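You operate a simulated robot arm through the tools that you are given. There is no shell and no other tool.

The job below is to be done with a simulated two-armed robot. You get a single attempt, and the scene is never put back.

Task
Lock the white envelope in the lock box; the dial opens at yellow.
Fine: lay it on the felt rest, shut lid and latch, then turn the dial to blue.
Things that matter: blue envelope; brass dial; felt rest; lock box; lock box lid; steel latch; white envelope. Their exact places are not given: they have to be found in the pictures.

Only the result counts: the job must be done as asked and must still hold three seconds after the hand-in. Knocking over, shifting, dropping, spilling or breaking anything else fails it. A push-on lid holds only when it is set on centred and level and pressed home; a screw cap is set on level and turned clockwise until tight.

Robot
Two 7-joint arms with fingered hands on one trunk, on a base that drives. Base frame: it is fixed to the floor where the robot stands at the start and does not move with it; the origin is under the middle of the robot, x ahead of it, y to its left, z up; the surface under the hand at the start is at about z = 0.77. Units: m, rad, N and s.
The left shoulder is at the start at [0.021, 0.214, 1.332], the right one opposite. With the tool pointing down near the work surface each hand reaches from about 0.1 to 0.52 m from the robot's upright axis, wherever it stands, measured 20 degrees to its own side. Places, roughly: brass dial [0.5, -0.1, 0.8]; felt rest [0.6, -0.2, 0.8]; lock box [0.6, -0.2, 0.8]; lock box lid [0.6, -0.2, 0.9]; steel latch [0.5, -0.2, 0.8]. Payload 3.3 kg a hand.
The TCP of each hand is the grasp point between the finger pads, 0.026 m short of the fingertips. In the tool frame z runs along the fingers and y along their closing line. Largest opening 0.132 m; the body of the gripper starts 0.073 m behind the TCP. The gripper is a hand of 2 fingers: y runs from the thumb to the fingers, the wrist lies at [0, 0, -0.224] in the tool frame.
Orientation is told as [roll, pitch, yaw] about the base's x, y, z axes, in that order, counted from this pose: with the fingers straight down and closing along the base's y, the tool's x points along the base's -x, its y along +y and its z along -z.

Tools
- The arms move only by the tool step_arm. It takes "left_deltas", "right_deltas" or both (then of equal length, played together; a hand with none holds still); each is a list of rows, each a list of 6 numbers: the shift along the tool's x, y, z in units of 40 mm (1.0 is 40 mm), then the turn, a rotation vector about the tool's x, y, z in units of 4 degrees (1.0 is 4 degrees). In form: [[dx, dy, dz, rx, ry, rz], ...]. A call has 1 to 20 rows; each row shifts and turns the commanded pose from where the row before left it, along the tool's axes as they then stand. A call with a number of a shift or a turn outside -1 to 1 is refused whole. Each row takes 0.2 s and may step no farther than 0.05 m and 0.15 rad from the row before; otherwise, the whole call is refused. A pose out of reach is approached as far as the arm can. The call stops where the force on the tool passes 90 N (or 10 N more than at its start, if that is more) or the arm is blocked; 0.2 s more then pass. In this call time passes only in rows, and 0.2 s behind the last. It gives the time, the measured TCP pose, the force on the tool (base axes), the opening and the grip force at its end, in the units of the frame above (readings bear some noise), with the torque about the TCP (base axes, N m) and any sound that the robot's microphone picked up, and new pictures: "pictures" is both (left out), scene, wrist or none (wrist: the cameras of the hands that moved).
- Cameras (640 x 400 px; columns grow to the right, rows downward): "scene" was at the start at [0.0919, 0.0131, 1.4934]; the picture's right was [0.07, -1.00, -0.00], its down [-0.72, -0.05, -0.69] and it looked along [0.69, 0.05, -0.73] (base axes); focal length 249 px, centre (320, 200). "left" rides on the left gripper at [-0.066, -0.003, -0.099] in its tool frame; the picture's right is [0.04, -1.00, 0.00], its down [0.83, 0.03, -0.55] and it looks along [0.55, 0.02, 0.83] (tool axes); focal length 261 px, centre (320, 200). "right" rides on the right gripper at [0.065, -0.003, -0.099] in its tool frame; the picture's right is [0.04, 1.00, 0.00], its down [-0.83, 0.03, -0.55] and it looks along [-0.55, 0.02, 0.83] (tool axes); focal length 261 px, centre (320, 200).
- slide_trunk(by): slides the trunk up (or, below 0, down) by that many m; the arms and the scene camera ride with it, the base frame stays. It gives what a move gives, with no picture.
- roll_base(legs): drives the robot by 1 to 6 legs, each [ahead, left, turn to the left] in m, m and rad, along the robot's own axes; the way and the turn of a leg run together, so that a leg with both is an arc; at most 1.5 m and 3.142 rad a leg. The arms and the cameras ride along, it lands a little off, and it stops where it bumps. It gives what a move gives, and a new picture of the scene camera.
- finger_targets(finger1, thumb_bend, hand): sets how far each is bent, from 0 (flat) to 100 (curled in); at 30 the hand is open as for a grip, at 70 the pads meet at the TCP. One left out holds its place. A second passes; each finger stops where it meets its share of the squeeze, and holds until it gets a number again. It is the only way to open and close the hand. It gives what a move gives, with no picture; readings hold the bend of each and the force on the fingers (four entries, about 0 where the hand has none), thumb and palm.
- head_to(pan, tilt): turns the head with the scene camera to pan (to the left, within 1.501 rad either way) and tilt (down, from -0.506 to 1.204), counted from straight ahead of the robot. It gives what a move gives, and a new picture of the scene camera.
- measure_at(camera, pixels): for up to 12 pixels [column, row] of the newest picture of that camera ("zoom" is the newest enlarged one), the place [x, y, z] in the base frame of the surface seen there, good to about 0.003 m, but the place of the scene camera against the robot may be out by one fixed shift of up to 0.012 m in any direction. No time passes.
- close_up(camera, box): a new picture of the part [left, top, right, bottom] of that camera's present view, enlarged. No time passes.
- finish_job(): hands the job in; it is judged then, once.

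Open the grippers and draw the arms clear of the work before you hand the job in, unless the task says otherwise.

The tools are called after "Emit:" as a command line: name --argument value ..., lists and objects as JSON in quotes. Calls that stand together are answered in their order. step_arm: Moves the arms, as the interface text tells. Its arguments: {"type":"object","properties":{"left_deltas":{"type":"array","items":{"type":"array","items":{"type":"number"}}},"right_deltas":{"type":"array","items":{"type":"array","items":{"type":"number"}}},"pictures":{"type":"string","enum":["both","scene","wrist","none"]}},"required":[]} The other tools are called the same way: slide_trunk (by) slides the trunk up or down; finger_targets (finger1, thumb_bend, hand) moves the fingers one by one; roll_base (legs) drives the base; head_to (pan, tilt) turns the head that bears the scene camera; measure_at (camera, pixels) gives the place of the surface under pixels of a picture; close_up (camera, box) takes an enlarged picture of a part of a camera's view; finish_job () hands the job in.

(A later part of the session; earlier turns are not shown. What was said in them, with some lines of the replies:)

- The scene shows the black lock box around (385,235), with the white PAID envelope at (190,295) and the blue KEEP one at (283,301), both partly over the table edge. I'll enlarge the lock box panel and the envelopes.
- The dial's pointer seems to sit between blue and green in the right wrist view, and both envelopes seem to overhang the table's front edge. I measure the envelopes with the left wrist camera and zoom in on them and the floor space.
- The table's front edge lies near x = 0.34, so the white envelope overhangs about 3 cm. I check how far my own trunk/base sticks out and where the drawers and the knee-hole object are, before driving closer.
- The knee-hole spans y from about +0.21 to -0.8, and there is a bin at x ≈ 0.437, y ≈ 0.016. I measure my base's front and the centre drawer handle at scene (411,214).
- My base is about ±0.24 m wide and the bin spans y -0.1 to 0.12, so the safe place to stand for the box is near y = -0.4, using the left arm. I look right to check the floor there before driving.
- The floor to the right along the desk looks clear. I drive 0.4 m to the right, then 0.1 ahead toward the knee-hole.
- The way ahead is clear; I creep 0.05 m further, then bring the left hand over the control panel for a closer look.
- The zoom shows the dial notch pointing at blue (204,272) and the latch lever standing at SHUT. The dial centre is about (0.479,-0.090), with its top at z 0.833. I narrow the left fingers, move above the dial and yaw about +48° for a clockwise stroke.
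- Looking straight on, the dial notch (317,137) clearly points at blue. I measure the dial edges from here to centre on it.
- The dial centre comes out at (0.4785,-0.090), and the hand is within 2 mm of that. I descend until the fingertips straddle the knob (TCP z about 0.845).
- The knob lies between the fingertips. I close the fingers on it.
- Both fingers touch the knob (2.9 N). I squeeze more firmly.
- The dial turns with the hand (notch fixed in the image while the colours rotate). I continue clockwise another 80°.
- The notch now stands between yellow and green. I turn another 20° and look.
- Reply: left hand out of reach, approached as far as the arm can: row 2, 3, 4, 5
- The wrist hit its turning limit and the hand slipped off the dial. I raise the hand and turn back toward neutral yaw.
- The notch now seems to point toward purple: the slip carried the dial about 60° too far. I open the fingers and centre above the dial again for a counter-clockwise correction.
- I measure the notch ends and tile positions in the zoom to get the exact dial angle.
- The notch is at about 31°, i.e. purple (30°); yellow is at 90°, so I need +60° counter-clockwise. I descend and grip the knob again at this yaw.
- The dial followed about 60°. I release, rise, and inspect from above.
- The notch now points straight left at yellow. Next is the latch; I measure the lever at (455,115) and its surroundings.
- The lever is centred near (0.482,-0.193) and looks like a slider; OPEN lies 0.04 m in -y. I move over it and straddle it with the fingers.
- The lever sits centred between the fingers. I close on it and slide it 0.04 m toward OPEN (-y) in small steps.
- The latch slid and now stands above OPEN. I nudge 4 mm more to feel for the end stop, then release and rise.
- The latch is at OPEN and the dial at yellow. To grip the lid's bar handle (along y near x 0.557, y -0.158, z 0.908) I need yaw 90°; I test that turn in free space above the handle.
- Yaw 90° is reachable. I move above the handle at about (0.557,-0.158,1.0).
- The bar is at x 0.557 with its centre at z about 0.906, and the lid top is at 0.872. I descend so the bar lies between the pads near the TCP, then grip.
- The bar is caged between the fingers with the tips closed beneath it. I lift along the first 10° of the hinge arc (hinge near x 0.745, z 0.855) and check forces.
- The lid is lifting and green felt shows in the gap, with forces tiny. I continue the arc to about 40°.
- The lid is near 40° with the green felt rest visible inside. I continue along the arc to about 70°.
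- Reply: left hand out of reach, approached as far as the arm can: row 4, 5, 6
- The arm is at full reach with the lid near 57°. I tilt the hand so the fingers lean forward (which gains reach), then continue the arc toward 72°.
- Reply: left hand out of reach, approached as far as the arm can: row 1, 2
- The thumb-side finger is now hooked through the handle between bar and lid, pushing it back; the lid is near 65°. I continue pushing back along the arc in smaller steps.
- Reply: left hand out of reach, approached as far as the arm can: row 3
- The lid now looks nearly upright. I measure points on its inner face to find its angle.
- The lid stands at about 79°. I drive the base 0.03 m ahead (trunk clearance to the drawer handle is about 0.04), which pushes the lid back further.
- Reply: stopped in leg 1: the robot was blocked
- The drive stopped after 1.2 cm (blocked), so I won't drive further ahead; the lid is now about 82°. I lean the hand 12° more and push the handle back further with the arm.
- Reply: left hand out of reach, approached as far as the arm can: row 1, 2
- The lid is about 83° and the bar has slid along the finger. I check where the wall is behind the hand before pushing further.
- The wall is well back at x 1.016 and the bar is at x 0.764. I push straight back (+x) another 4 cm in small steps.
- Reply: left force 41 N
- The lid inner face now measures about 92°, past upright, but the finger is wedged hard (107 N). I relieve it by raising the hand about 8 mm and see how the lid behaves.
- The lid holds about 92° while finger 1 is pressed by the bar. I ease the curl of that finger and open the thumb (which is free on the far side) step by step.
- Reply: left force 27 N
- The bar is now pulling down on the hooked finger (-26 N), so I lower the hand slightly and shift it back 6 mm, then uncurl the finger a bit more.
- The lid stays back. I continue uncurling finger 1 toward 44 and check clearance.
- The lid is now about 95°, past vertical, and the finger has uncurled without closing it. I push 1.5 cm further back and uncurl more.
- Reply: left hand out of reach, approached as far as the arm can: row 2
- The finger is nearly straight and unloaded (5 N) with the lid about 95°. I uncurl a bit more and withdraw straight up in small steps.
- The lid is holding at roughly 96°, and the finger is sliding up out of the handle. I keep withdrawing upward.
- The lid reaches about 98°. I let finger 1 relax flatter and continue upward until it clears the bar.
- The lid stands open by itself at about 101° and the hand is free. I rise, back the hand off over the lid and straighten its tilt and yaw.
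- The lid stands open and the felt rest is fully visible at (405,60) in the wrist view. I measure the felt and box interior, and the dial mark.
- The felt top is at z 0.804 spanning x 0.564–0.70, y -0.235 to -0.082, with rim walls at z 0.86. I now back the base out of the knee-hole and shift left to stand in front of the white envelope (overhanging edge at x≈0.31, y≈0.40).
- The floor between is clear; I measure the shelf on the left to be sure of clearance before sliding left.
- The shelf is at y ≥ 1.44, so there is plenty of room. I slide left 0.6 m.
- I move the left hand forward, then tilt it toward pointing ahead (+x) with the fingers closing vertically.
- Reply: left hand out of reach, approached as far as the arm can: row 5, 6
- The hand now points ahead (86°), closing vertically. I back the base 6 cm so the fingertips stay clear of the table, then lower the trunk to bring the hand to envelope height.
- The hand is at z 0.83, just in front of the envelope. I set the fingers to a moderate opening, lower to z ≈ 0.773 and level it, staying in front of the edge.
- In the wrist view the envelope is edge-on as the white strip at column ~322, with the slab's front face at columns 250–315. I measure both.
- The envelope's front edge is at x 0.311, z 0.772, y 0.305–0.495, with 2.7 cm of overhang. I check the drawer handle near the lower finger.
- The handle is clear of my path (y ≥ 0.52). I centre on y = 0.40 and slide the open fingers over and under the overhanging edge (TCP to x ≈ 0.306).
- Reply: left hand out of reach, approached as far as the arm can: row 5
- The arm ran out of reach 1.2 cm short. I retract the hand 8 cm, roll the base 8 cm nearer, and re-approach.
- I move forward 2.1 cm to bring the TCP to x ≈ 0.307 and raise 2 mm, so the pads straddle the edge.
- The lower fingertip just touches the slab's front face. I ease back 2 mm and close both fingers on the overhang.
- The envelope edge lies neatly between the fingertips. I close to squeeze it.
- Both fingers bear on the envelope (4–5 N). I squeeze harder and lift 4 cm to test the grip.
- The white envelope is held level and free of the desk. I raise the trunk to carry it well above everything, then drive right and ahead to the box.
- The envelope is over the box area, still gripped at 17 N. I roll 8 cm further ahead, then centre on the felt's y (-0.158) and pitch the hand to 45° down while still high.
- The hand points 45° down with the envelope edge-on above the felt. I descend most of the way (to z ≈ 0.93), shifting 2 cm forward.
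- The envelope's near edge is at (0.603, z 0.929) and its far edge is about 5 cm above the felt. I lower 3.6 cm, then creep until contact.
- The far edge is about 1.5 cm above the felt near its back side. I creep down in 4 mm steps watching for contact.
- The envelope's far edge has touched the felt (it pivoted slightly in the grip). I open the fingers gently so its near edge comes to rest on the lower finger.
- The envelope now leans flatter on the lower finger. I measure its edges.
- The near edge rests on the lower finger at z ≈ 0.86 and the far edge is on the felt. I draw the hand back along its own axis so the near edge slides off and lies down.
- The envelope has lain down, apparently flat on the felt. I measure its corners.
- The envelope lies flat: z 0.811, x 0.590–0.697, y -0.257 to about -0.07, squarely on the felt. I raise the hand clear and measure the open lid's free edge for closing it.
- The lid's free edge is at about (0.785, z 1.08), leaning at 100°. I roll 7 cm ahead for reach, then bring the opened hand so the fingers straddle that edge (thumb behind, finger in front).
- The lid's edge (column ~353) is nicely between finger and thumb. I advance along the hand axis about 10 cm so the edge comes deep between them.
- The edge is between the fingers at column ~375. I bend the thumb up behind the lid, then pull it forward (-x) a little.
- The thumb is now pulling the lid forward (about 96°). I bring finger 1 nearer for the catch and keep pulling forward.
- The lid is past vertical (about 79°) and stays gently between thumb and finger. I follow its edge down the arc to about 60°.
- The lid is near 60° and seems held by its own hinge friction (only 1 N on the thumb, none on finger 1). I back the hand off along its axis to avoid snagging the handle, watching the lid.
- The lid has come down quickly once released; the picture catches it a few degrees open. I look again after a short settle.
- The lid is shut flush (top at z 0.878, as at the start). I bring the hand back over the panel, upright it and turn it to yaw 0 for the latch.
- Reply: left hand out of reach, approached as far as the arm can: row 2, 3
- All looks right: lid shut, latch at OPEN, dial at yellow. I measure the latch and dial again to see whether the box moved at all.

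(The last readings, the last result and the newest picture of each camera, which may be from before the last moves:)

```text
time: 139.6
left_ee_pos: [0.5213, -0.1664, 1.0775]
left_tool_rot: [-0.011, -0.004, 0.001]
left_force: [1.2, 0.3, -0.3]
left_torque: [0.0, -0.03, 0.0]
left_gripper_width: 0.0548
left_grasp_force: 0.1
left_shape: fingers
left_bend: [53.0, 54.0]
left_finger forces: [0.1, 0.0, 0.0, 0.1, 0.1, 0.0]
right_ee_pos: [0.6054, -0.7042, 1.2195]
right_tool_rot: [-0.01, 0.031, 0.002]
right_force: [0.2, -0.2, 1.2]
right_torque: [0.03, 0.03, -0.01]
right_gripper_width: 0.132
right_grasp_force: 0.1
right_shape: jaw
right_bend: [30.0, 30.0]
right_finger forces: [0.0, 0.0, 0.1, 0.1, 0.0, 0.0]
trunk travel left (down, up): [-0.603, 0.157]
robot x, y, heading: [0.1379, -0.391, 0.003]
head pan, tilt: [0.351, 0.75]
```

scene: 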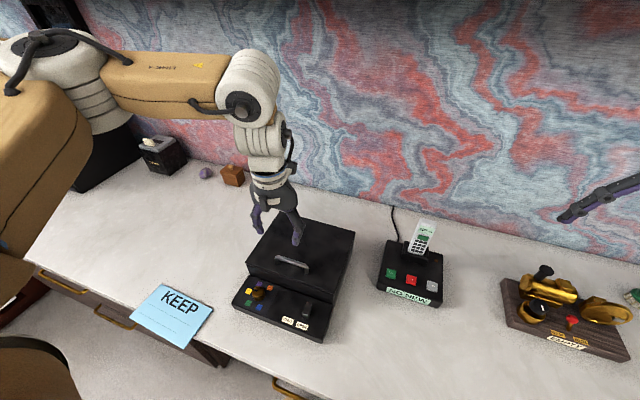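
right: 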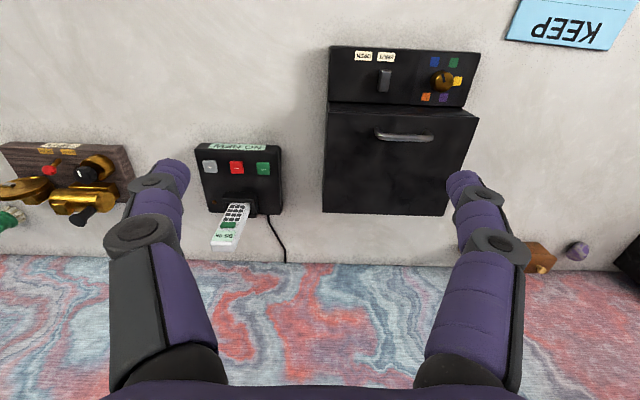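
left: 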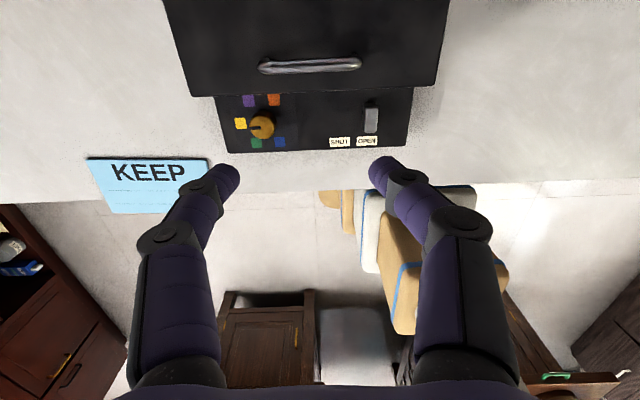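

The box hasn't moved; the lever is at (0.483,-0.2355). I go down over it with the fingers straddling.

Emit:
step_arm --left_deltas '[[0.48, -0.85, 0, 0, 0, 0], [0.48, -0.88, 0, 0, 0, 0], [0, 0, 0.9, 0, 0, 0], [0, 0, 0.9, 0, 0, 0], [0, 0, 0.9, 0, 0, 0], [0, 0, 0.9, 0, 0, 0]]' --pictures "none"

Emit:
step_arm --left_deltas '[[0, 0, 0.55, 0, 0, 0], [0, 0, 0.55, 0, 0, 0], [0, 0, 0.55, 0, 0, 0], [0, 0, 0.5, 0, 0, 0]]' --pictures "wrist"

```text
time: 141.0
left_ee_pos: [0.4846, -0.2369, 0.9338]
left_tool_rot: [-0.01, -0.003, 0.0]
left_force: [-0.3, 1.1, 0.3]
left_torque: [0.01, -0.01, 0.01]
left_gripper_width: 0.0546
left_grasp_force: 0.1
left_shape: fingers
left_bend: [53.0, 54.0]
left_finger forces: [0.0, 0.0, 0.0, 0.0, 0.1, 0.0]
right_ee_pos: [0.6066, -0.7032, 1.2187]
right_tool_rot: [-0.01, 0.03, 0.001]
right_force: [-0.1, -0.5, 0.0]
right_torque: [0.01, 0.01, -0.02]
right_gripper_width: 0.1319
right_grasp_force: 0.0
right_shape: jaw
right_bend: [30.0, 30.0]
right_finger forces: [0.0, 0.0, 0.0, 0.1, 0.0, 0.0]
trunk travel left (down, up): [-0.603, 0.157]
robot x, y, heading: [0.1402, -0.3917, 0.005]
head pan, tilt: [0.351, 0.75]
```

```text
time: 142.0
left_ee_pos: [0.483, -0.237, 0.8478]
left_tool_rot: [-0.01, -0.004, 0.0]
left_force: [0.1, 0.2, 0.4]
left_torque: [0.0, -0.01, 0.01]
left_gripper_width: 0.0547
left_grasp_force: 0.0
left_shape: fingers
left_bend: [53.0, 54.0]
left_finger forces: [0.0, 0.1, 0.0, 0.0, 0.0, 0.1]
right_ee_pos: [0.6063, -0.7032, 1.2187]
right_tool_rot: [-0.011, 0.029, 0.0]
right_force: [-0.2, -0.8, -0.2]
right_torque: [0.02, 0.0, -0.02]
right_gripper_width: 0.132
right_grasp_force: 0.0
right_shape: jaw
right_bend: [30.0, 30.0]
right_finger forces: [0.0, 0.0, 0.0, 0.0, 0.1, 0.1]
trunk travel left (down, up): [-0.603, 0.157]
robot x, y, heading: [0.1401, -0.3976, 0.001]
head pan, tilt: [0.351, 0.75]
```

left: 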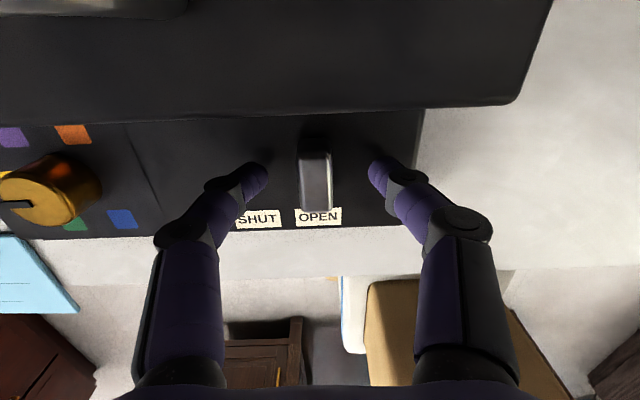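

The lever stands between the fingers at OPEN. I grip it and slide it back to SHUT (+y 0.044).

Emit:
finger_targets --hand "left" --finger1 69 --thumb_bend 69

Emit:
step_arm --left_deltas '[[0, 0.22, 0, 0, 0, 0], [0, 0.22, 0, 0, 0, 0], [0, 0.22, 0, 0, 0, 0], [0, 0.22, 0, 0, 0, 0], [0, 0.22, 0, 0, 0, 0]]' --pictures "wrist"

Emit:
close_up --camera "left" --box '[220, 80, 420, 230]'

```text
time: 143.0
left_ee_pos: [0.4834, -0.2371, 0.848]
left_tool_rot: [-0.009, -0.003, 0.002]
left_force: [0.1, 0.2, -1.8]
left_torque: [0.01, 0.0, 0.0]
left_gripper_width: 0.016
left_grasp_force: 3.1
left_shape: fingers
left_bend: [64.0, 68.0]
left_finger forces: [3.6, 0.0, 0.0, 0.0, 2.5, 0.0]
right_ee_pos: [0.607, -0.7039, 1.2191]
right_tool_rot: [-0.012, 0.029, 0.001]
right_force: [0.6, -0.7, -0.4]
right_torque: [0.01, -0.04, -0.05]
right_gripper_width: 0.1318
right_grasp_force: 0.1
right_shape: jaw
right_bend: [30.0, 30.0]
right_finger forces: [0.1, 0.0, 0.1, 0.1, 0.0, 0.1]
trunk travel left (down, up): [-0.603, 0.157]
robot x, y, heading: [0.1414, -0.3945, 0.002]
head pan, tilt: [0.351, 0.75]
```

```text
time: 144.2
left_ee_pos: [0.4832, -0.1944, 0.8472]
left_tool_rot: [-0.013, -0.004, 0.0]
left_force: [-0.8, -3.3, -0.6]
left_torque: [-0.1, 0.0, 0.02]
left_gripper_width: 0.0157
left_grasp_force: 3.8
left_shape: fingers
left_bend: [65.0, 67.0]
left_finger forces: [2.2, 0.0, 0.0, 0.0, 5.1, 0.0]
right_ee_pos: [0.6068, -0.7041, 1.2192]
right_tool_rot: [-0.011, 0.029, -0.001]
right_force: [0.2, -0.3, 0.5]
right_torque: [0.01, 0.0, 0.0]
right_gripper_width: 0.132
right_grasp_force: 0.1
right_shape: jaw
right_bend: [30.0, 30.0]
right_finger forces: [0.0, 0.1, 0.0, 0.0, 0.1, 0.0]
trunk travel left (down, up): [-0.603, 0.157]
robot x, y, heading: [0.1404, -0.3935, -0.0]
head pan, tilt: [0.351, 0.75]
```

left: 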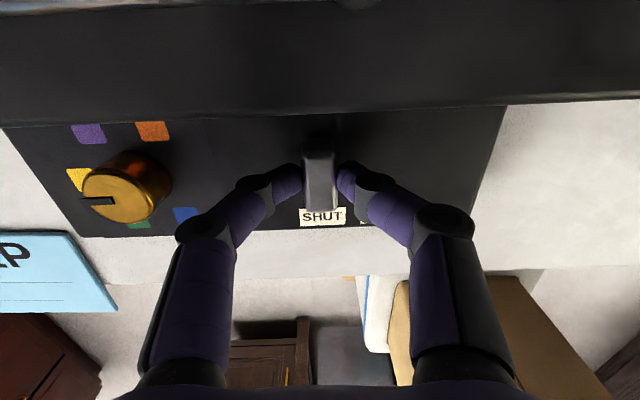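

```text
2.67 times, centred on (320, 155) of left
```

zoom: 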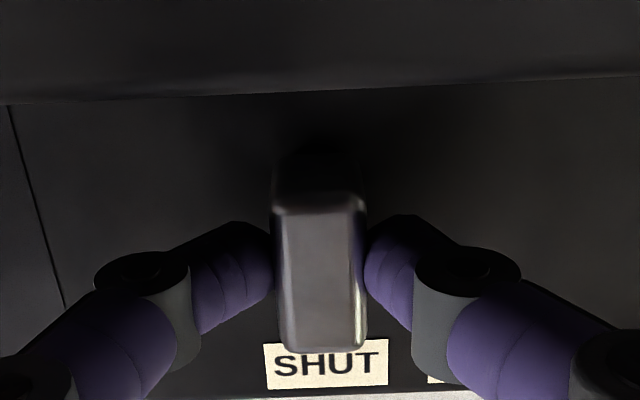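

The lever is over SHUT with slight resistance. I nudge 3 mm more to seat it at its stop, then release and rise.

Emit:
step_arm --left_deltas '[[0, 0.08, 0, 0, 0, 0]]' --pictures "none"

Emit:
finger_targets --hand "left" --finger1 53 --thumb_bend 54

Emit:
step_arm --left_deltas '[[0, 0, -0.7, 0, 0, 0], [0, 0, -0.7, 0, 0, 0], [0, 0, -0.7, 0, 0, 0], [0.05, 0.85, 0, 0, 0, 0], [0.05, 0.85, 0, 0, 0, 0], [0, 0.85, 0, 0, 0, 0]]' --pictures "wrist"

Emit:
close_up --camera "left" --box '[240, 50, 560, 200]'

```text
time: 144.6
left_ee_pos: [0.4836, -0.1913, 0.8486]
left_tool_rot: [-0.013, -0.006, 0.0]
left_force: [-1.1, -6.7, 1.0]
left_torque: [-0.14, 0.0, -0.01]
left_gripper_width: 0.0159
left_grasp_force: 4.8
left_shape: fingers
left_bend: [67.0, 67.0]
left_finger forces: [1.3, 0.0, 0.0, 0.1, 7.5, 0.1]
right_ee_pos: [0.6054, -0.7046, 1.2184]
right_tool_rot: [-0.009, 0.029, 0.001]
right_force: [-0.3, 0.2, -0.2]
right_torque: [0.0, 0.0, -0.01]
right_gripper_width: 0.1319
right_grasp_force: 0.1
right_shape: jaw
right_bend: [30.0, 30.0]
right_finger forces: [0.0, 0.0, 0.0, 0.0, 0.0, 0.1]
trunk travel left (down, up): [-0.603, 0.157]
robot x, y, heading: [0.1413, -0.3901, 0.0]
head pan, tilt: [0.351, 0.75]
```

```text
time: 145.6
left_ee_pos: [0.4836, -0.1913, 0.8478]
left_tool_rot: [-0.01, -0.004, 0.001]
left_force: [0.0, -0.5, 0.4]
left_torque: [0.0, -0.01, 0.05]
left_gripper_width: 0.0544
left_grasp_force: 0.1
left_shape: fingers
left_bend: [53.0, 54.0]
left_finger forces: [0.0, 0.1, 0.0, 0.0, 0.0, 0.0]
right_ee_pos: [0.6052, -0.7038, 1.2182]
right_tool_rot: [-0.011, 0.029, 0.0]
right_force: [-0.6, 0.3, 0.1]
right_torque: [0.0, -0.02, 0.02]
right_gripper_width: 0.1321
right_grasp_force: 0.1
right_shape: jaw
right_bend: [30.0, 30.0]
right_finger forces: [0.0, 0.1, 0.0, 0.1, 0.1, 0.0]
trunk travel left (down, up): [-0.603, 0.157]
robot x, y, heading: [0.1376, -0.3921, 0.001]
head pan, tilt: [0.351, 0.75]
```

```text
time: 147.0
left_ee_pos: [0.4782, -0.0858, 0.9318]
left_tool_rot: [-0.012, -0.002, 0.0]
left_force: [0.0, 0.3, -0.6]
left_torque: [0.02, 0.01, -0.03]
left_gripper_width: 0.0539
left_grasp_force: 0.0
left_shape: fingers
left_bend: [53.0, 54.0]
left_finger forces: [0.0, 0.0, 0.0, 0.0, 0.1, 0.0]
right_ee_pos: [0.6054, -0.7024, 1.2191]
right_tool_rot: [-0.012, 0.029, -0.001]
right_force: [-0.5, -0.3, 0.9]
right_torque: [-0.01, -0.02, -0.03]
right_gripper_width: 0.1318
right_grasp_force: 0.0
right_shape: jaw
right_bend: [30.0, 30.0]
right_finger forces: [0.0, 0.1, 0.0, 0.0, 0.0, 0.0]
trunk travel left (down, up): [-0.603, 0.157]
robot x, y, heading: [0.1428, -0.3948, 0.001]
head pan, tilt: [0.351, 0.75]
```

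left: 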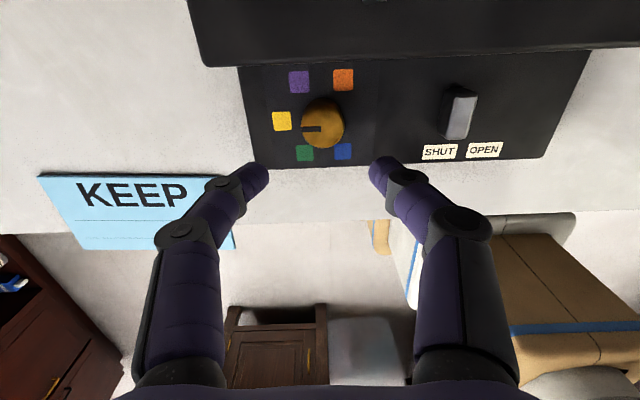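

```text
2.00 times, centred on (400, 125) of left
```

zoom: 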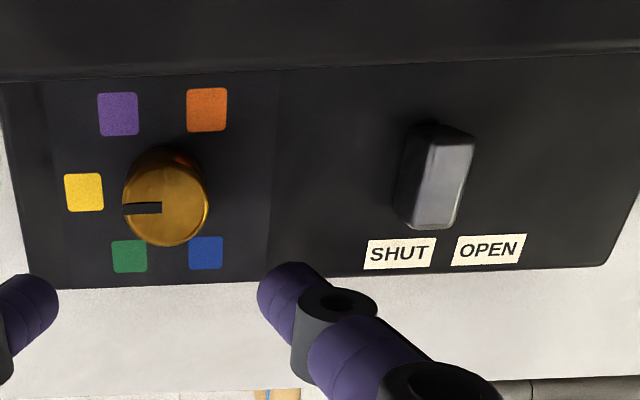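

The latch is at SHUT against its stop, and the dial still points at yellow. Blue needs +120° counter-clockwise; I'll do two 60° strokes from yaw -30° to +30°. First I centre, pre-rotate, and descend.

Emit:
step_arm --left_deltas '[[0, -0.1, 0, 0, 0, 0], [0, 0, 0, 0, 0, 0.95], [0, 0, 0, 0, 0, 0.95], [0, 0, 0, 0, 0, 0.95], [0, 0, 0, 0, 0, 0.95], [0, 0, 0, 0, 0, 0.95], [0, 0, 0, 0, 0, 0.95], [0, 0, 0, 0, 0, 0.95], [0, 0, 0, 0, 0, 0.95], [0, 0, 0.55, 0, 0, 0], [0, 0, 0.55, 0, 0, 0], [0, 0, 0.55, 0, 0, 0], [0, 0, 0.5, 0, 0, 0]]' --pictures "wrist"

Emit:
finger_targets --hand "left" --finger1 68 --thumb_bend 69

Emit:
close_up --camera "left" --box '[220, 80, 420, 230]'

```text
time: 149.8
left_ee_pos: [0.4796, -0.0921, 0.8433]
left_tool_rot: [-0.008, -0.008, -0.53]
left_force: [0.9, 0.1, 0.1]
left_torque: [0.0, 0.0, -0.03]
left_gripper_width: 0.0542
left_grasp_force: 0.0
left_shape: fingers
left_bend: [53.0, 54.0]
left_finger forces: [0.0, 0.0, 0.0, 0.0, 0.0, 0.0]
right_ee_pos: [0.6054, -0.7037, 1.2189]
right_tool_rot: [-0.009, 0.029, 0.0]
right_force: [-0.1, 0.3, -0.3]
right_torque: [0.01, 0.0, -0.03]
right_gripper_width: 0.1317
right_grasp_force: 0.0
right_shape: jaw
right_bend: [30.0, 30.0]
right_finger forces: [0.0, 0.0, 0.0, 0.1, 0.0, 0.0]
trunk travel left (down, up): [-0.603, 0.157]
robot x, y, heading: [0.1399, -0.393, 0.0]
head pan, tilt: [0.351, 0.75]
```

left: 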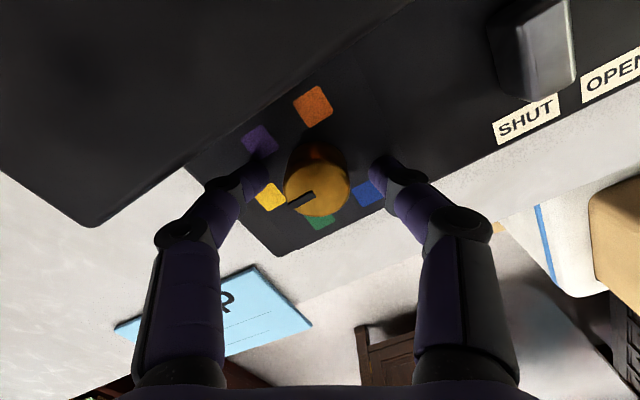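

```text
time: 150.8
left_ee_pos: [0.4798, -0.0923, 0.8447]
left_tool_rot: [-0.006, -0.009, -0.531]
left_force: [-0.5, -2.2, -4.6]
left_torque: [0.0, 0.0, 0.03]
left_gripper_width: 0.03
left_grasp_force: 6.2
left_shape: fingers
left_bend: [60.0, 65.0]
left_finger forces: [5.8, 0.0, 0.0, 0.0, 7.7, 0.1]
right_ee_pos: [0.6068, -0.7037, 1.2187]
right_tool_rot: [-0.012, 0.029, -0.001]
right_force: [0.1, 0.2, 0.2]
right_torque: [-0.03, -0.03, 0.02]
right_gripper_width: 0.132
right_grasp_force: 0.2
right_shape: jaw
right_bend: [30.0, 30.0]
right_finger forces: [0.0, 0.1, 0.0, 0.0, 0.1, 0.0]
trunk travel left (down, up): [-0.603, 0.157]
robot x, y, heading: [0.1386, -0.3906, 0.001]
head pan, tilt: [0.351, 0.75]
```

```text
2.67 times, centred on (320, 155) of left
```

zoom: 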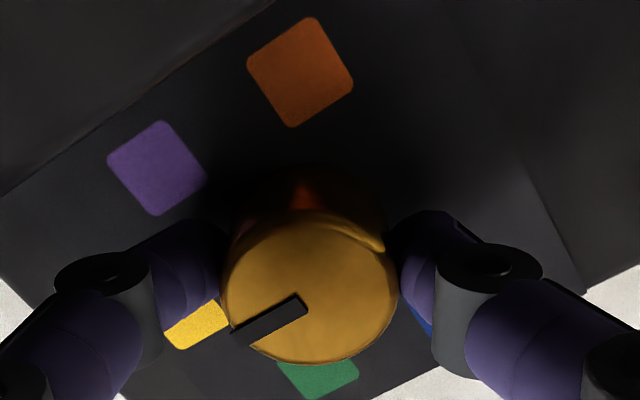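

The knob is gripped at yaw -30°. I turn counter-clockwise 76° (19 rows) in this stroke.

Emit:
step_arm --left_deltas '[[0, 0, 0, 0, 0, -1], [0, 0, 0, 0, 0, -1], [0, 0, 0, 0, 0, -1], [0, 0, 0, 0, 0, -1], [0, 0, 0, 0, 0, -1], [0, 0, 0, 0, 0, -1], [0, 0, 0, 0, 0, -1], [0, 0, 0, 0, 0, -1], [0, 0, 0, 0, 0, -1], [0, 0, 0, 0, 0, -1], [0, 0, 0, 0, 0, -1], [0, 0, 0, 0, 0, -1], [0, 0, 0, 0, 0, -1], [0, 0, 0, 0, 0, -1], [0, 0, 0, 0, 0, -1], [0, 0, 0, 0, 0, -1], [0, 0, 0, 0, 0, -1], [0, 0, 0, 0, 0, -1], [0, 0, 0, 0, 0, -1]]' --pictures "wrist"

Emit:
close_up --camera "left" --box '[220, 80, 420, 230]'

```text
time: 154.8
left_ee_pos: [0.4799, -0.093, 0.8439]
left_tool_rot: [-0.008, 0.005, 0.796]
left_force: [5.0, 2.1, -2.4]
left_torque: [0.08, -0.12, -0.02]
left_gripper_width: 0.0299
left_grasp_force: 7.1
left_shape: fingers
left_bend: [60.0, 65.0]
left_finger forces: [5.6, 0.1, 0.0, 0.1, 8.3, 0.0]
right_ee_pos: [0.6061, -0.7043, 1.2186]
right_tool_rot: [-0.009, 0.03, 0.0]
right_force: [0.5, 0.7, 0.7]
right_torque: [0.03, 0.0, 0.03]
right_gripper_width: 0.1316
right_grasp_force: 0.1
right_shape: jaw
right_bend: [30.0, 30.0]
right_finger forces: [0.0, 0.0, 0.1, 0.0, 0.1, 0.0]
trunk travel left (down, up): [-0.603, 0.157]
robot x, y, heading: [0.1418, -0.3914, 0.001]
head pan, tilt: [0.351, 0.75]
```

left: 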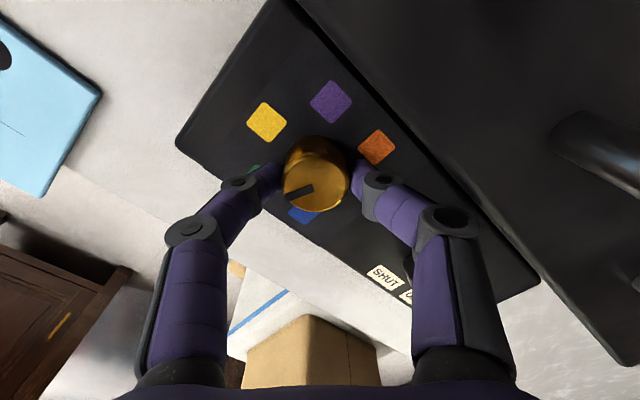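

```text
2.67 times, centred on (320, 155) of left
```

zoom: 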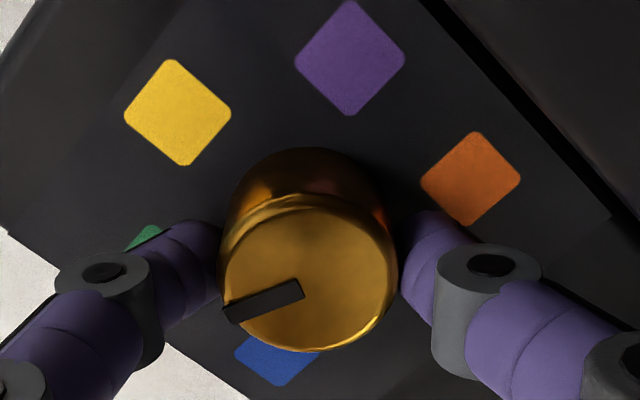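

The dial followed and now points near green–blue. I open the fingers, rotate back 44° around the knob, and regrip.

Emit:
finger_targets --hand "left" --finger1 52 --thumb_bend 53

Emit:
step_arm --left_deltas '[[0, 0, 0, 0, 0, 1], [0, 0, 0, 0, 0, 1], [0, 0, 0, 0, 0, 1], [0, 0, 0, 0, 0, 1], [0, 0, 0, 0, 0, 1], [0, 0, 0, 0, 0, 1], [0, 0, 0, 0, 0, 1], [0, 0, 0, 0, 0, 1], [0, 0, 0, 0, 0, 1], [0, 0, 0, 0, 0, 1], [0, 0, 0, 0, 0, 1]]' --pictures "wrist"

Emit:
close_up --camera "left" --box '[220, 80, 420, 230]'

```text
time: 155.8
left_ee_pos: [0.4794, -0.0916, 0.8445]
left_tool_rot: [-0.007, 0.006, 0.796]
left_force: [0.6, -0.1, 0.2]
left_torque: [0.0, -0.01, -0.01]
left_gripper_width: 0.0575
left_grasp_force: 0.0
left_shape: fingers
left_bend: [52.0, 53.0]
left_finger forces: [0.0, 0.0, 0.0, 0.0, 0.0, 0.1]
right_ee_pos: [0.6058, -0.7048, 1.2193]
right_tool_rot: [-0.011, 0.027, -0.001]
right_force: [0.3, -0.4, -0.1]
right_torque: [-0.01, 0.0, -0.02]
right_gripper_width: 0.1319
right_grasp_force: 0.1
right_shape: jaw
right_bend: [30.0, 30.0]
right_finger forces: [0.1, 0.1, 0.1, 0.1, 0.0, 0.0]
trunk travel left (down, up): [-0.603, 0.157]
robot x, y, heading: [0.1415, -0.391, 0.003]
head pan, tilt: [0.351, 0.75]
```

```text
time: 158.2
left_ee_pos: [0.4795, -0.0919, 0.8448]
left_tool_rot: [-0.01, -0.004, 0.025]
left_force: [-0.2, 0.0, 0.1]
left_torque: [0.02, 0.03, -0.03]
left_gripper_width: 0.0575
left_grasp_force: 0.1
left_shape: fingers
left_bend: [52.0, 53.0]
left_finger forces: [0.1, 0.0, 0.1, 0.0, 0.0, 0.0]
right_ee_pos: [0.6055, -0.7042, 1.2189]
right_tool_rot: [-0.011, 0.03, 0.0]
right_force: [0.1, -0.5, 0.7]
right_torque: [0.01, 0.0, 0.0]
right_gripper_width: 0.1317
right_grasp_force: 0.0
right_shape: jaw
right_bend: [30.0, 30.0]
right_finger forces: [0.0, 0.0, 0.1, 0.0, 0.1, 0.0]
trunk travel left (down, up): [-0.603, 0.157]
robot x, y, heading: [0.1402, -0.3912, 0.002]
head pan, tilt: [0.351, 0.75]
```

left: 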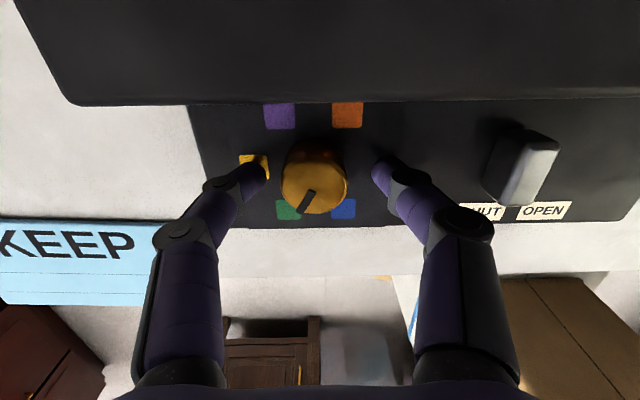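

```text
2.67 times, centred on (320, 155) of left
```

zoom: 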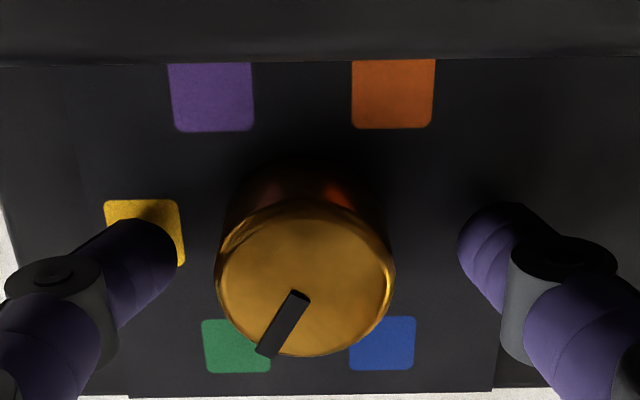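

On release the dial settled at about 151° (green), so it has detents; it needs another 60° to blue. I rotate back 16° more, regrip and turn 60°.

Emit:
step_arm --left_deltas '[[0, 0, 0, 0, 0, 1], [0, 0, 0, 0, 0, 1], [0, 0, 0, 0, 0, 1], [0, 0, 0, 0, 0, 1], [0, 0, 0, 0, 0, 1], [0, 0, 0, 0, 0, 1], [0, 0, 0, 0, 0, 1]]' --pictures "none"

Emit:
finger_targets --hand "left" --finger1 68 --thumb_bend 69

Emit:
step_arm --left_deltas '[[0, 0, 0, 0, 0, -1], [0, 0, 0, 0, 0, -1], [0, 0, 0, 0, 0, -1], [0, 0, 0, 0, 0, -1], [0, 0, 0, 0, 0, -1], [0, 0, 0, 0, 0, -1], [0, 0, 0, 0, 0, -1], [0, 0, 0, 0, 0, -1], [0, 0, 0, 0, 0, -1], [0, 0, 0, 0, 0, -1], [0, 0, 0, 0, 0, -1], [0, 0, 0, 0, 0, -1], [0, 0, 0, 0, 0, -1], [0, 0, 0, 0, 0, -1], [0, 0, 0, 0, 0, -1]]' --pictures "wrist"

Emit:
close_up --camera "left" --box '[220, 80, 420, 230]'

```text
time: 159.8
left_ee_pos: [0.4805, -0.0929, 0.8455]
left_tool_rot: [-0.007, -0.007, -0.464]
left_force: [-0.6, -0.8, 0.5]
left_torque: [-0.01, 0.0, -0.01]
left_gripper_width: 0.0573
left_grasp_force: 0.1
left_shape: fingers
left_bend: [52.0, 53.0]
left_finger forces: [0.0, 0.1, 0.0, 0.1, 0.0, 0.1]
right_ee_pos: [0.6065, -0.7038, 1.22]
right_tool_rot: [-0.011, 0.03, 0.0]
right_force: [-0.2, -0.6, 0.1]
right_torque: [-0.01, -0.01, -0.02]
right_gripper_width: 0.1319
right_grasp_force: 0.0
right_shape: jaw
right_bend: [30.0, 30.0]
right_finger forces: [0.0, 0.0, 0.0, 0.0, 0.1, 0.1]
trunk travel left (down, up): [-0.603, 0.157]
robot x, y, heading: [0.1396, -0.3958, 0.005]
head pan, tilt: [0.351, 0.75]
```

```text
time: 160.8
left_ee_pos: [0.4789, -0.0929, 0.8449]
left_tool_rot: [-0.009, -0.007, -0.461]
left_force: [0.5, -1.1, -1.5]
left_torque: [0.02, -0.04, -0.03]
left_gripper_width: 0.0301
left_grasp_force: 7.3
left_shape: fingers
left_bend: [60.0, 65.0]
left_finger forces: [6.7, 0.0, 0.0, 0.0, 7.6, 0.0]
right_ee_pos: [0.6066, -0.7032, 1.2188]
right_tool_rot: [-0.011, 0.029, 0.001]
right_force: [0.0, 0.0, 0.0]
right_torque: [0.02, -0.03, 0.0]
right_gripper_width: 0.1318
right_grasp_force: 0.1
right_shape: jaw
right_bend: [30.0, 30.0]
right_finger forces: [0.0, 0.0, 0.1, 0.1, 0.0, 0.0]
trunk travel left (down, up): [-0.603, 0.157]
robot x, y, heading: [0.1383, -0.3945, -0.002]
head pan, tilt: [0.351, 0.75]
```

```text
time: 164.0
left_ee_pos: [0.4806, -0.092, 0.8444]
left_tool_rot: [-0.01, 0.004, 0.588]
left_force: [7.5, 2.3, -0.5]
left_torque: [0.11, -0.11, 0.01]
left_gripper_width: 0.0298
left_grasp_force: 7.3
left_shape: fingers
left_bend: [60.0, 65.0]
left_finger forces: [6.1, 0.0, 0.1, 0.0, 8.2, 0.0]
right_ee_pos: [0.6058, -0.7036, 1.2194]
right_tool_rot: [-0.01, 0.029, 0.0]
right_force: [-0.8, 0.2, 0.0]
right_torque: [0.0, 0.02, 0.01]
right_gripper_width: 0.1318
right_grasp_force: 0.0
right_shape: jaw
right_bend: [30.0, 30.0]
right_finger forces: [0.1, 0.1, 0.0, 0.1, 0.1, 0.0]
trunk travel left (down, up): [-0.603, 0.157]
robot x, y, heading: [0.1425, -0.3887, 0.002]
head pan, tilt: [0.351, 0.75]
```

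left: 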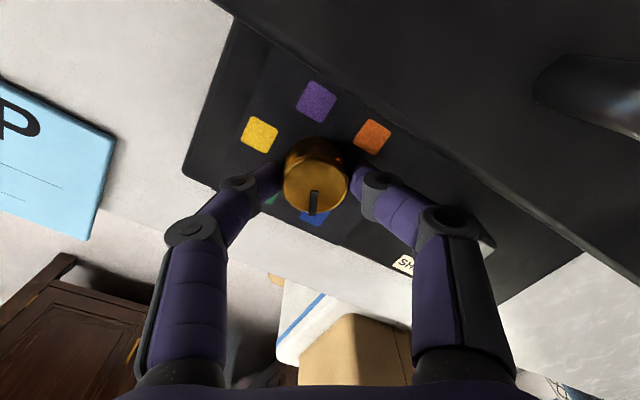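

```text
2.67 times, centred on (320, 155) of left
```

zoom: 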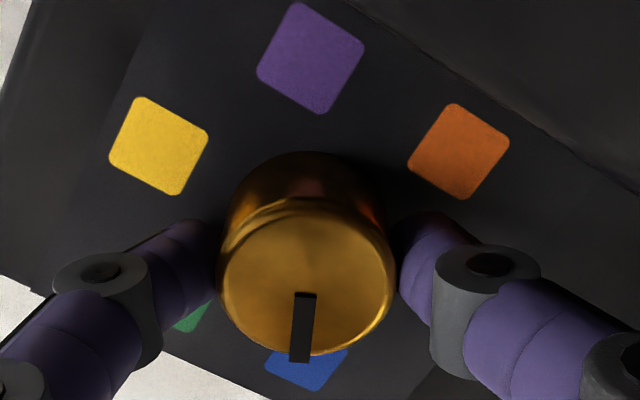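

The notch now points at the blue tile. I release, rise and inspect from above.

Emit:
finger_targets --hand "left" --finger1 52 --thumb_bend 53

Emit:
step_arm --left_deltas '[[0, 0, -0.55, 0, 0, 0], [0, 0, -0.55, 0, 0, 0], [0, 0, -0.55, 0, 0, 1], [0, 0, -0.55, 0, 0, 1], [0, 0, 0, 0, 0, 1], [0, 0, 0, 0, 0, 1], [0, 0, 0, 0, 0, 1], [0, 0, 0, 0, 0, 1], [0, 0, 0, 0, 0, 1], [0, 0, -0.8, 0, 0, 1], [0, -0.6, -0.6, 0, 0, 0.4]]'

Emit:
close_up --camera "left" --box '[220, 30, 480, 190]'

```text
time: 165.0
left_ee_pos: [0.4808, -0.0929, 0.8437]
left_tool_rot: [-0.009, 0.002, 0.586]
left_force: [0.7, 0.5, -0.4]
left_torque: [0.02, -0.02, 0.01]
left_gripper_width: 0.0574
left_grasp_force: 0.0
left_shape: fingers
left_bend: [52.0, 53.0]
left_finger forces: [0.1, 0.0, 0.0, 0.0, 0.0, 0.0]
right_ee_pos: [0.6068, -0.7042, 1.2188]
right_tool_rot: [-0.011, 0.03, 0.0]
right_force: [0.4, 0.2, 0.6]
right_torque: [0.01, 0.0, 0.01]
right_gripper_width: 0.1319
right_grasp_force: 0.1
right_shape: jaw
right_bend: [30.0, 30.0]
right_finger forces: [0.0, 0.1, 0.1, 0.0, 0.1, 0.0]
trunk travel left (down, up): [-0.603, 0.157]
robot x, y, heading: [0.1426, -0.393, 0.003]
head pan, tilt: [0.351, 0.75]
```

```text
time: 167.4
left_ee_pos: [0.4798, -0.1162, 0.9891]
left_tool_rot: [-0.01, -0.004, -0.003]
left_force: [-0.2, -0.7, -0.3]
left_torque: [0.04, 0.02, 0.02]
left_gripper_width: 0.0575
left_grasp_force: 0.0
left_shape: fingers
left_bend: [52.0, 53.0]
left_finger forces: [0.1, 0.1, 0.0, 0.0, 0.0, 0.0]
right_ee_pos: [0.6071, -0.705, 1.2193]
right_tool_rot: [-0.009, 0.029, -0.001]
right_force: [-0.2, 0.9, 0.2]
right_torque: [0.01, -0.05, -0.01]
right_gripper_width: 0.1317
right_grasp_force: 0.1
right_shape: jaw
right_bend: [30.0, 30.0]
right_finger forces: [0.1, 0.1, 0.0, 0.0, 0.0, 0.0]
trunk travel left (down, up): [-0.603, 0.157]
robot x, y, heading: [0.1418, -0.3921, 0.004]
head pan, tilt: [0.351, 0.75]
```

scene: 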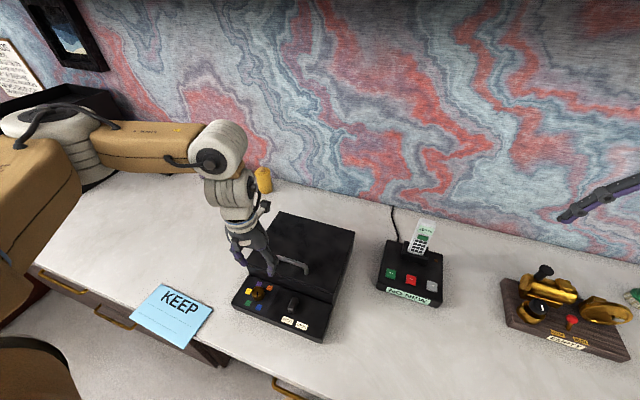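
left: 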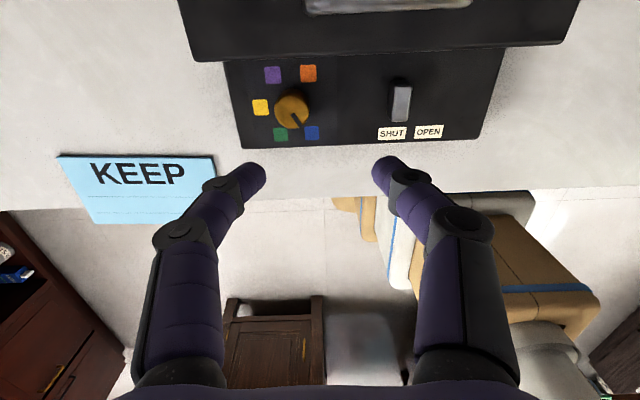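

```text
2.46 times, centred on (350, 110) of left
```

zoom: 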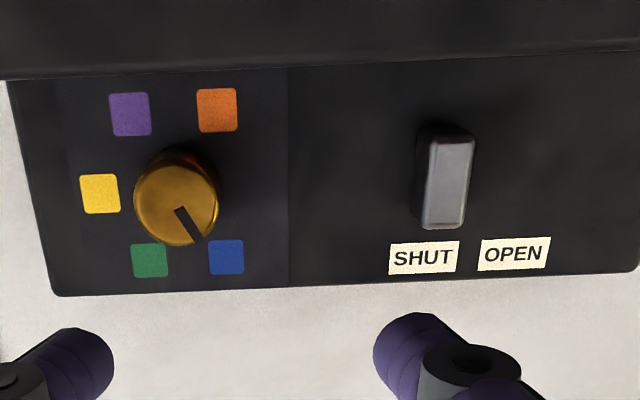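

The dial points at blue. I verify the latch lever's position against its original SHUT spot, and the lid height.

Emit:
measure_at --camera "left" --pixels '[[401, 95], [400, 105], [399, 115], [391, 132], [428, 131], [390, 50], [250, 55], [500, 45], [390, 25]]'

Emit:
close_up --camera "scene" --box '[210, 200, 380, 350]'

```text
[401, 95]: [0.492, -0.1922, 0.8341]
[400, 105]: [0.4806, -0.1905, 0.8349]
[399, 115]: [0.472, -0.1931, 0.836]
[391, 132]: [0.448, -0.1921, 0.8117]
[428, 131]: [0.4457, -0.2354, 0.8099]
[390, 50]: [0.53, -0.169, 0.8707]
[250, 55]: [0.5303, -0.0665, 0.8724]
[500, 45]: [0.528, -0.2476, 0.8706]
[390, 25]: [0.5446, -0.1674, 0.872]
```

```text
2.67 times, centred on (295, 275) of scene
```

zoom: 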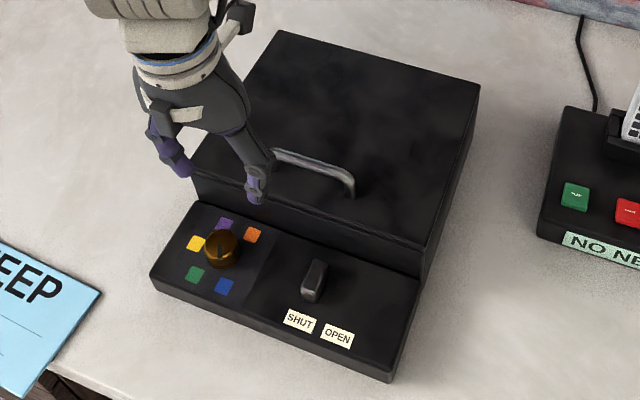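

The lever is at y -0.192 over SHUT, the lid is level at z 0.871 and the dial is on blue. I raise the left hand well clear, open it, and back the robot away.

Emit:
step_arm --left_deltas '[[0, 0, -1, 0, 0, 0], [0, 0, -1, 0, 0, 0], [0, 0, -1, 0, 0, 0], [0, 0, -1, 0, 0, 0], [0, 0, -1, 0, 0, 0], [0, 0, -1, 0, 0, 0]]' --pictures "none"

Emit:
finger_targets --hand "left" --finger1 30 --thumb_bend 30

Emit:
roll_base --legs '[[-0.3, 0, 0]]'

Emit:
close_up --camera "scene" --box '[200, 130, 440, 300]'

```text
time: 168.8
left_ee_pos: [0.4776, -0.1152, 1.2292]
left_tool_rot: [-0.01, -0.004, 0.0]
left_force: [0.0, 1.0, 0.4]
left_torque: [0.02, -0.01, -0.02]
left_gripper_width: 0.0575
left_grasp_force: 0.1
left_shape: fingers
left_bend: [52.0, 53.0]
left_finger forces: [0.0, 0.1, 0.0, 0.1, 0.1, 0.0]
right_ee_pos: [0.6051, -0.7043, 1.2187]
right_tool_rot: [-0.009, 0.028, 0.0]
right_force: [0.3, -1.0, -0.7]
right_torque: [-0.01, -0.01, 0.02]
right_gripper_width: 0.1318
right_grasp_force: 0.1
right_shape: jaw
right_bend: [30.0, 30.0]
right_finger forces: [0.0, 0.0, 0.0, 0.0, 0.0, 0.0]
trunk travel left (down, up): [-0.603, 0.157]
robot x, y, heading: [0.1384, -0.3926, -0.001]
head pan, tilt: [0.351, 0.75]
```

```text
time: 169.8
left_ee_pos: [0.4783, -0.1126, 1.2283]
left_tool_rot: [-0.011, -0.003, 0.0]
left_force: [-0.4, -0.2, -0.1]
left_torque: [-0.03, -0.01, 0.01]
left_gripper_width: 0.1329
left_grasp_force: 0.1
left_shape: fingers
left_bend: [30.0, 30.0]
left_finger forces: [0.1, 0.0, 0.0, 0.1, 0.0, 0.1]
right_ee_pos: [0.6058, -0.7037, 1.2197]
right_tool_rot: [-0.012, 0.03, 0.0]
right_force: [-0.1, -0.3, 0.5]
right_torque: [0.0, 0.03, 0.01]
right_gripper_width: 0.132
right_grasp_force: 0.0
right_shape: jaw
right_bend: [30.0, 30.0]
right_finger forces: [0.0, 0.0, 0.0, 0.1, 0.0, 0.0]
trunk travel left (down, up): [-0.603, 0.157]
robot x, y, heading: [0.1392, -0.3934, -0.002]
head pan, tilt: [0.351, 0.75]
```

```text
time: 171.9
left_ee_pos: [0.1779, -0.1138, 1.229]
left_tool_rot: [-0.012, -0.006, -0.002]
left_force: [-0.4, 0.5, 0.3]
left_torque: [0.03, -0.04, 0.0]
left_gripper_width: 0.133
left_grasp_force: 0.1
left_shape: fingers
left_bend: [30.0, 30.0]
left_finger forces: [0.0, 0.0, 0.1, 0.0, 0.0, 0.0]
right_ee_pos: [0.3043, -0.7045, 1.219]
right_tool_rot: [-0.012, 0.026, -0.001]
right_force: [0.2, -0.6, -0.4]
right_torque: [0.0, -0.04, 0.01]
right_gripper_width: 0.1319
right_grasp_force: 0.0
right_shape: jaw
right_bend: [30.0, 30.0]
right_finger forces: [0.0, 0.0, 0.0, 0.0, 0.0, 0.0]
trunk travel left (down, up): [-0.603, 0.157]
robot x, y, heading: [-0.1608, -0.3954, -0.001]
head pan, tilt: [0.351, 0.75]
```

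scene: 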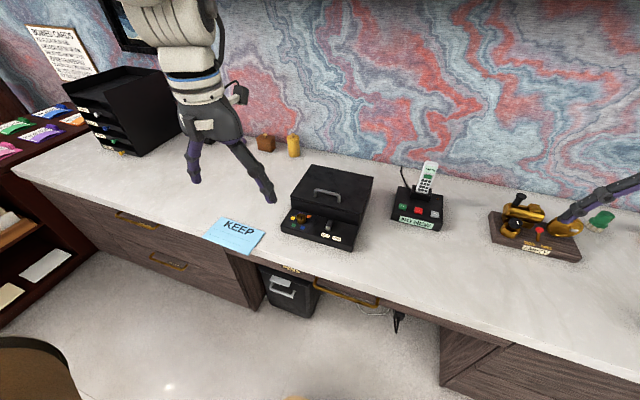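

```text
2.35 times, centred on (320, 215) of scene
```

zoom: 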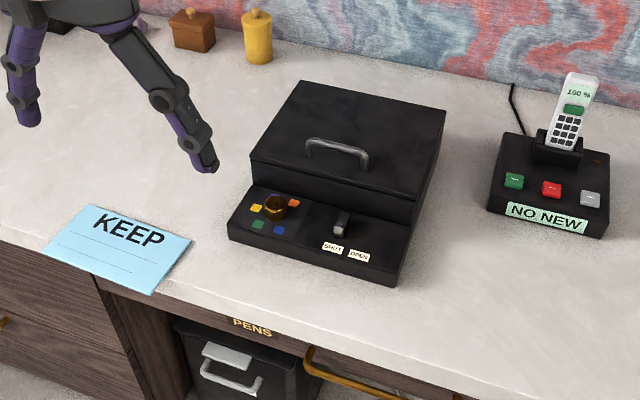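

The box is shut and locked: latch at SHUT, dial on blue, and the white envelope on the felt inside. Everything else, the blue envelope included, is where it was, and the hands are open and clear, so I hand the job in.

Emit:
finish_job

```text
The job is handed in.
```

The white envelope is locked in the lock box and the job is handed in. I couldn't see inside once the lid was down; the last look before closing showed the envelope flat on the felt rest.

- **Lock:** the lid is level and flush. The latch is at SHUT, against its stop. The dial points at blue.
- **Lid closing:** the lid slipped from the hand at about 60° and dropped the rest of the way. It landed flush, at the same height as at the start.
- **Dial:** while I was turning it to yellow, the wrist reached its limit and the hand slid off, leaving the dial on purple. I corrected that before opening the box.
- **Base bump:** the base stopped once against something in the knee-hole, about 1 cm into a short move. The bin and drawers looked unchanged in the later pictures.
- **Surroundings:** nothing else appeared to have moved, including the blue envelope. Both hands are open and the robot is backed away from the desk.
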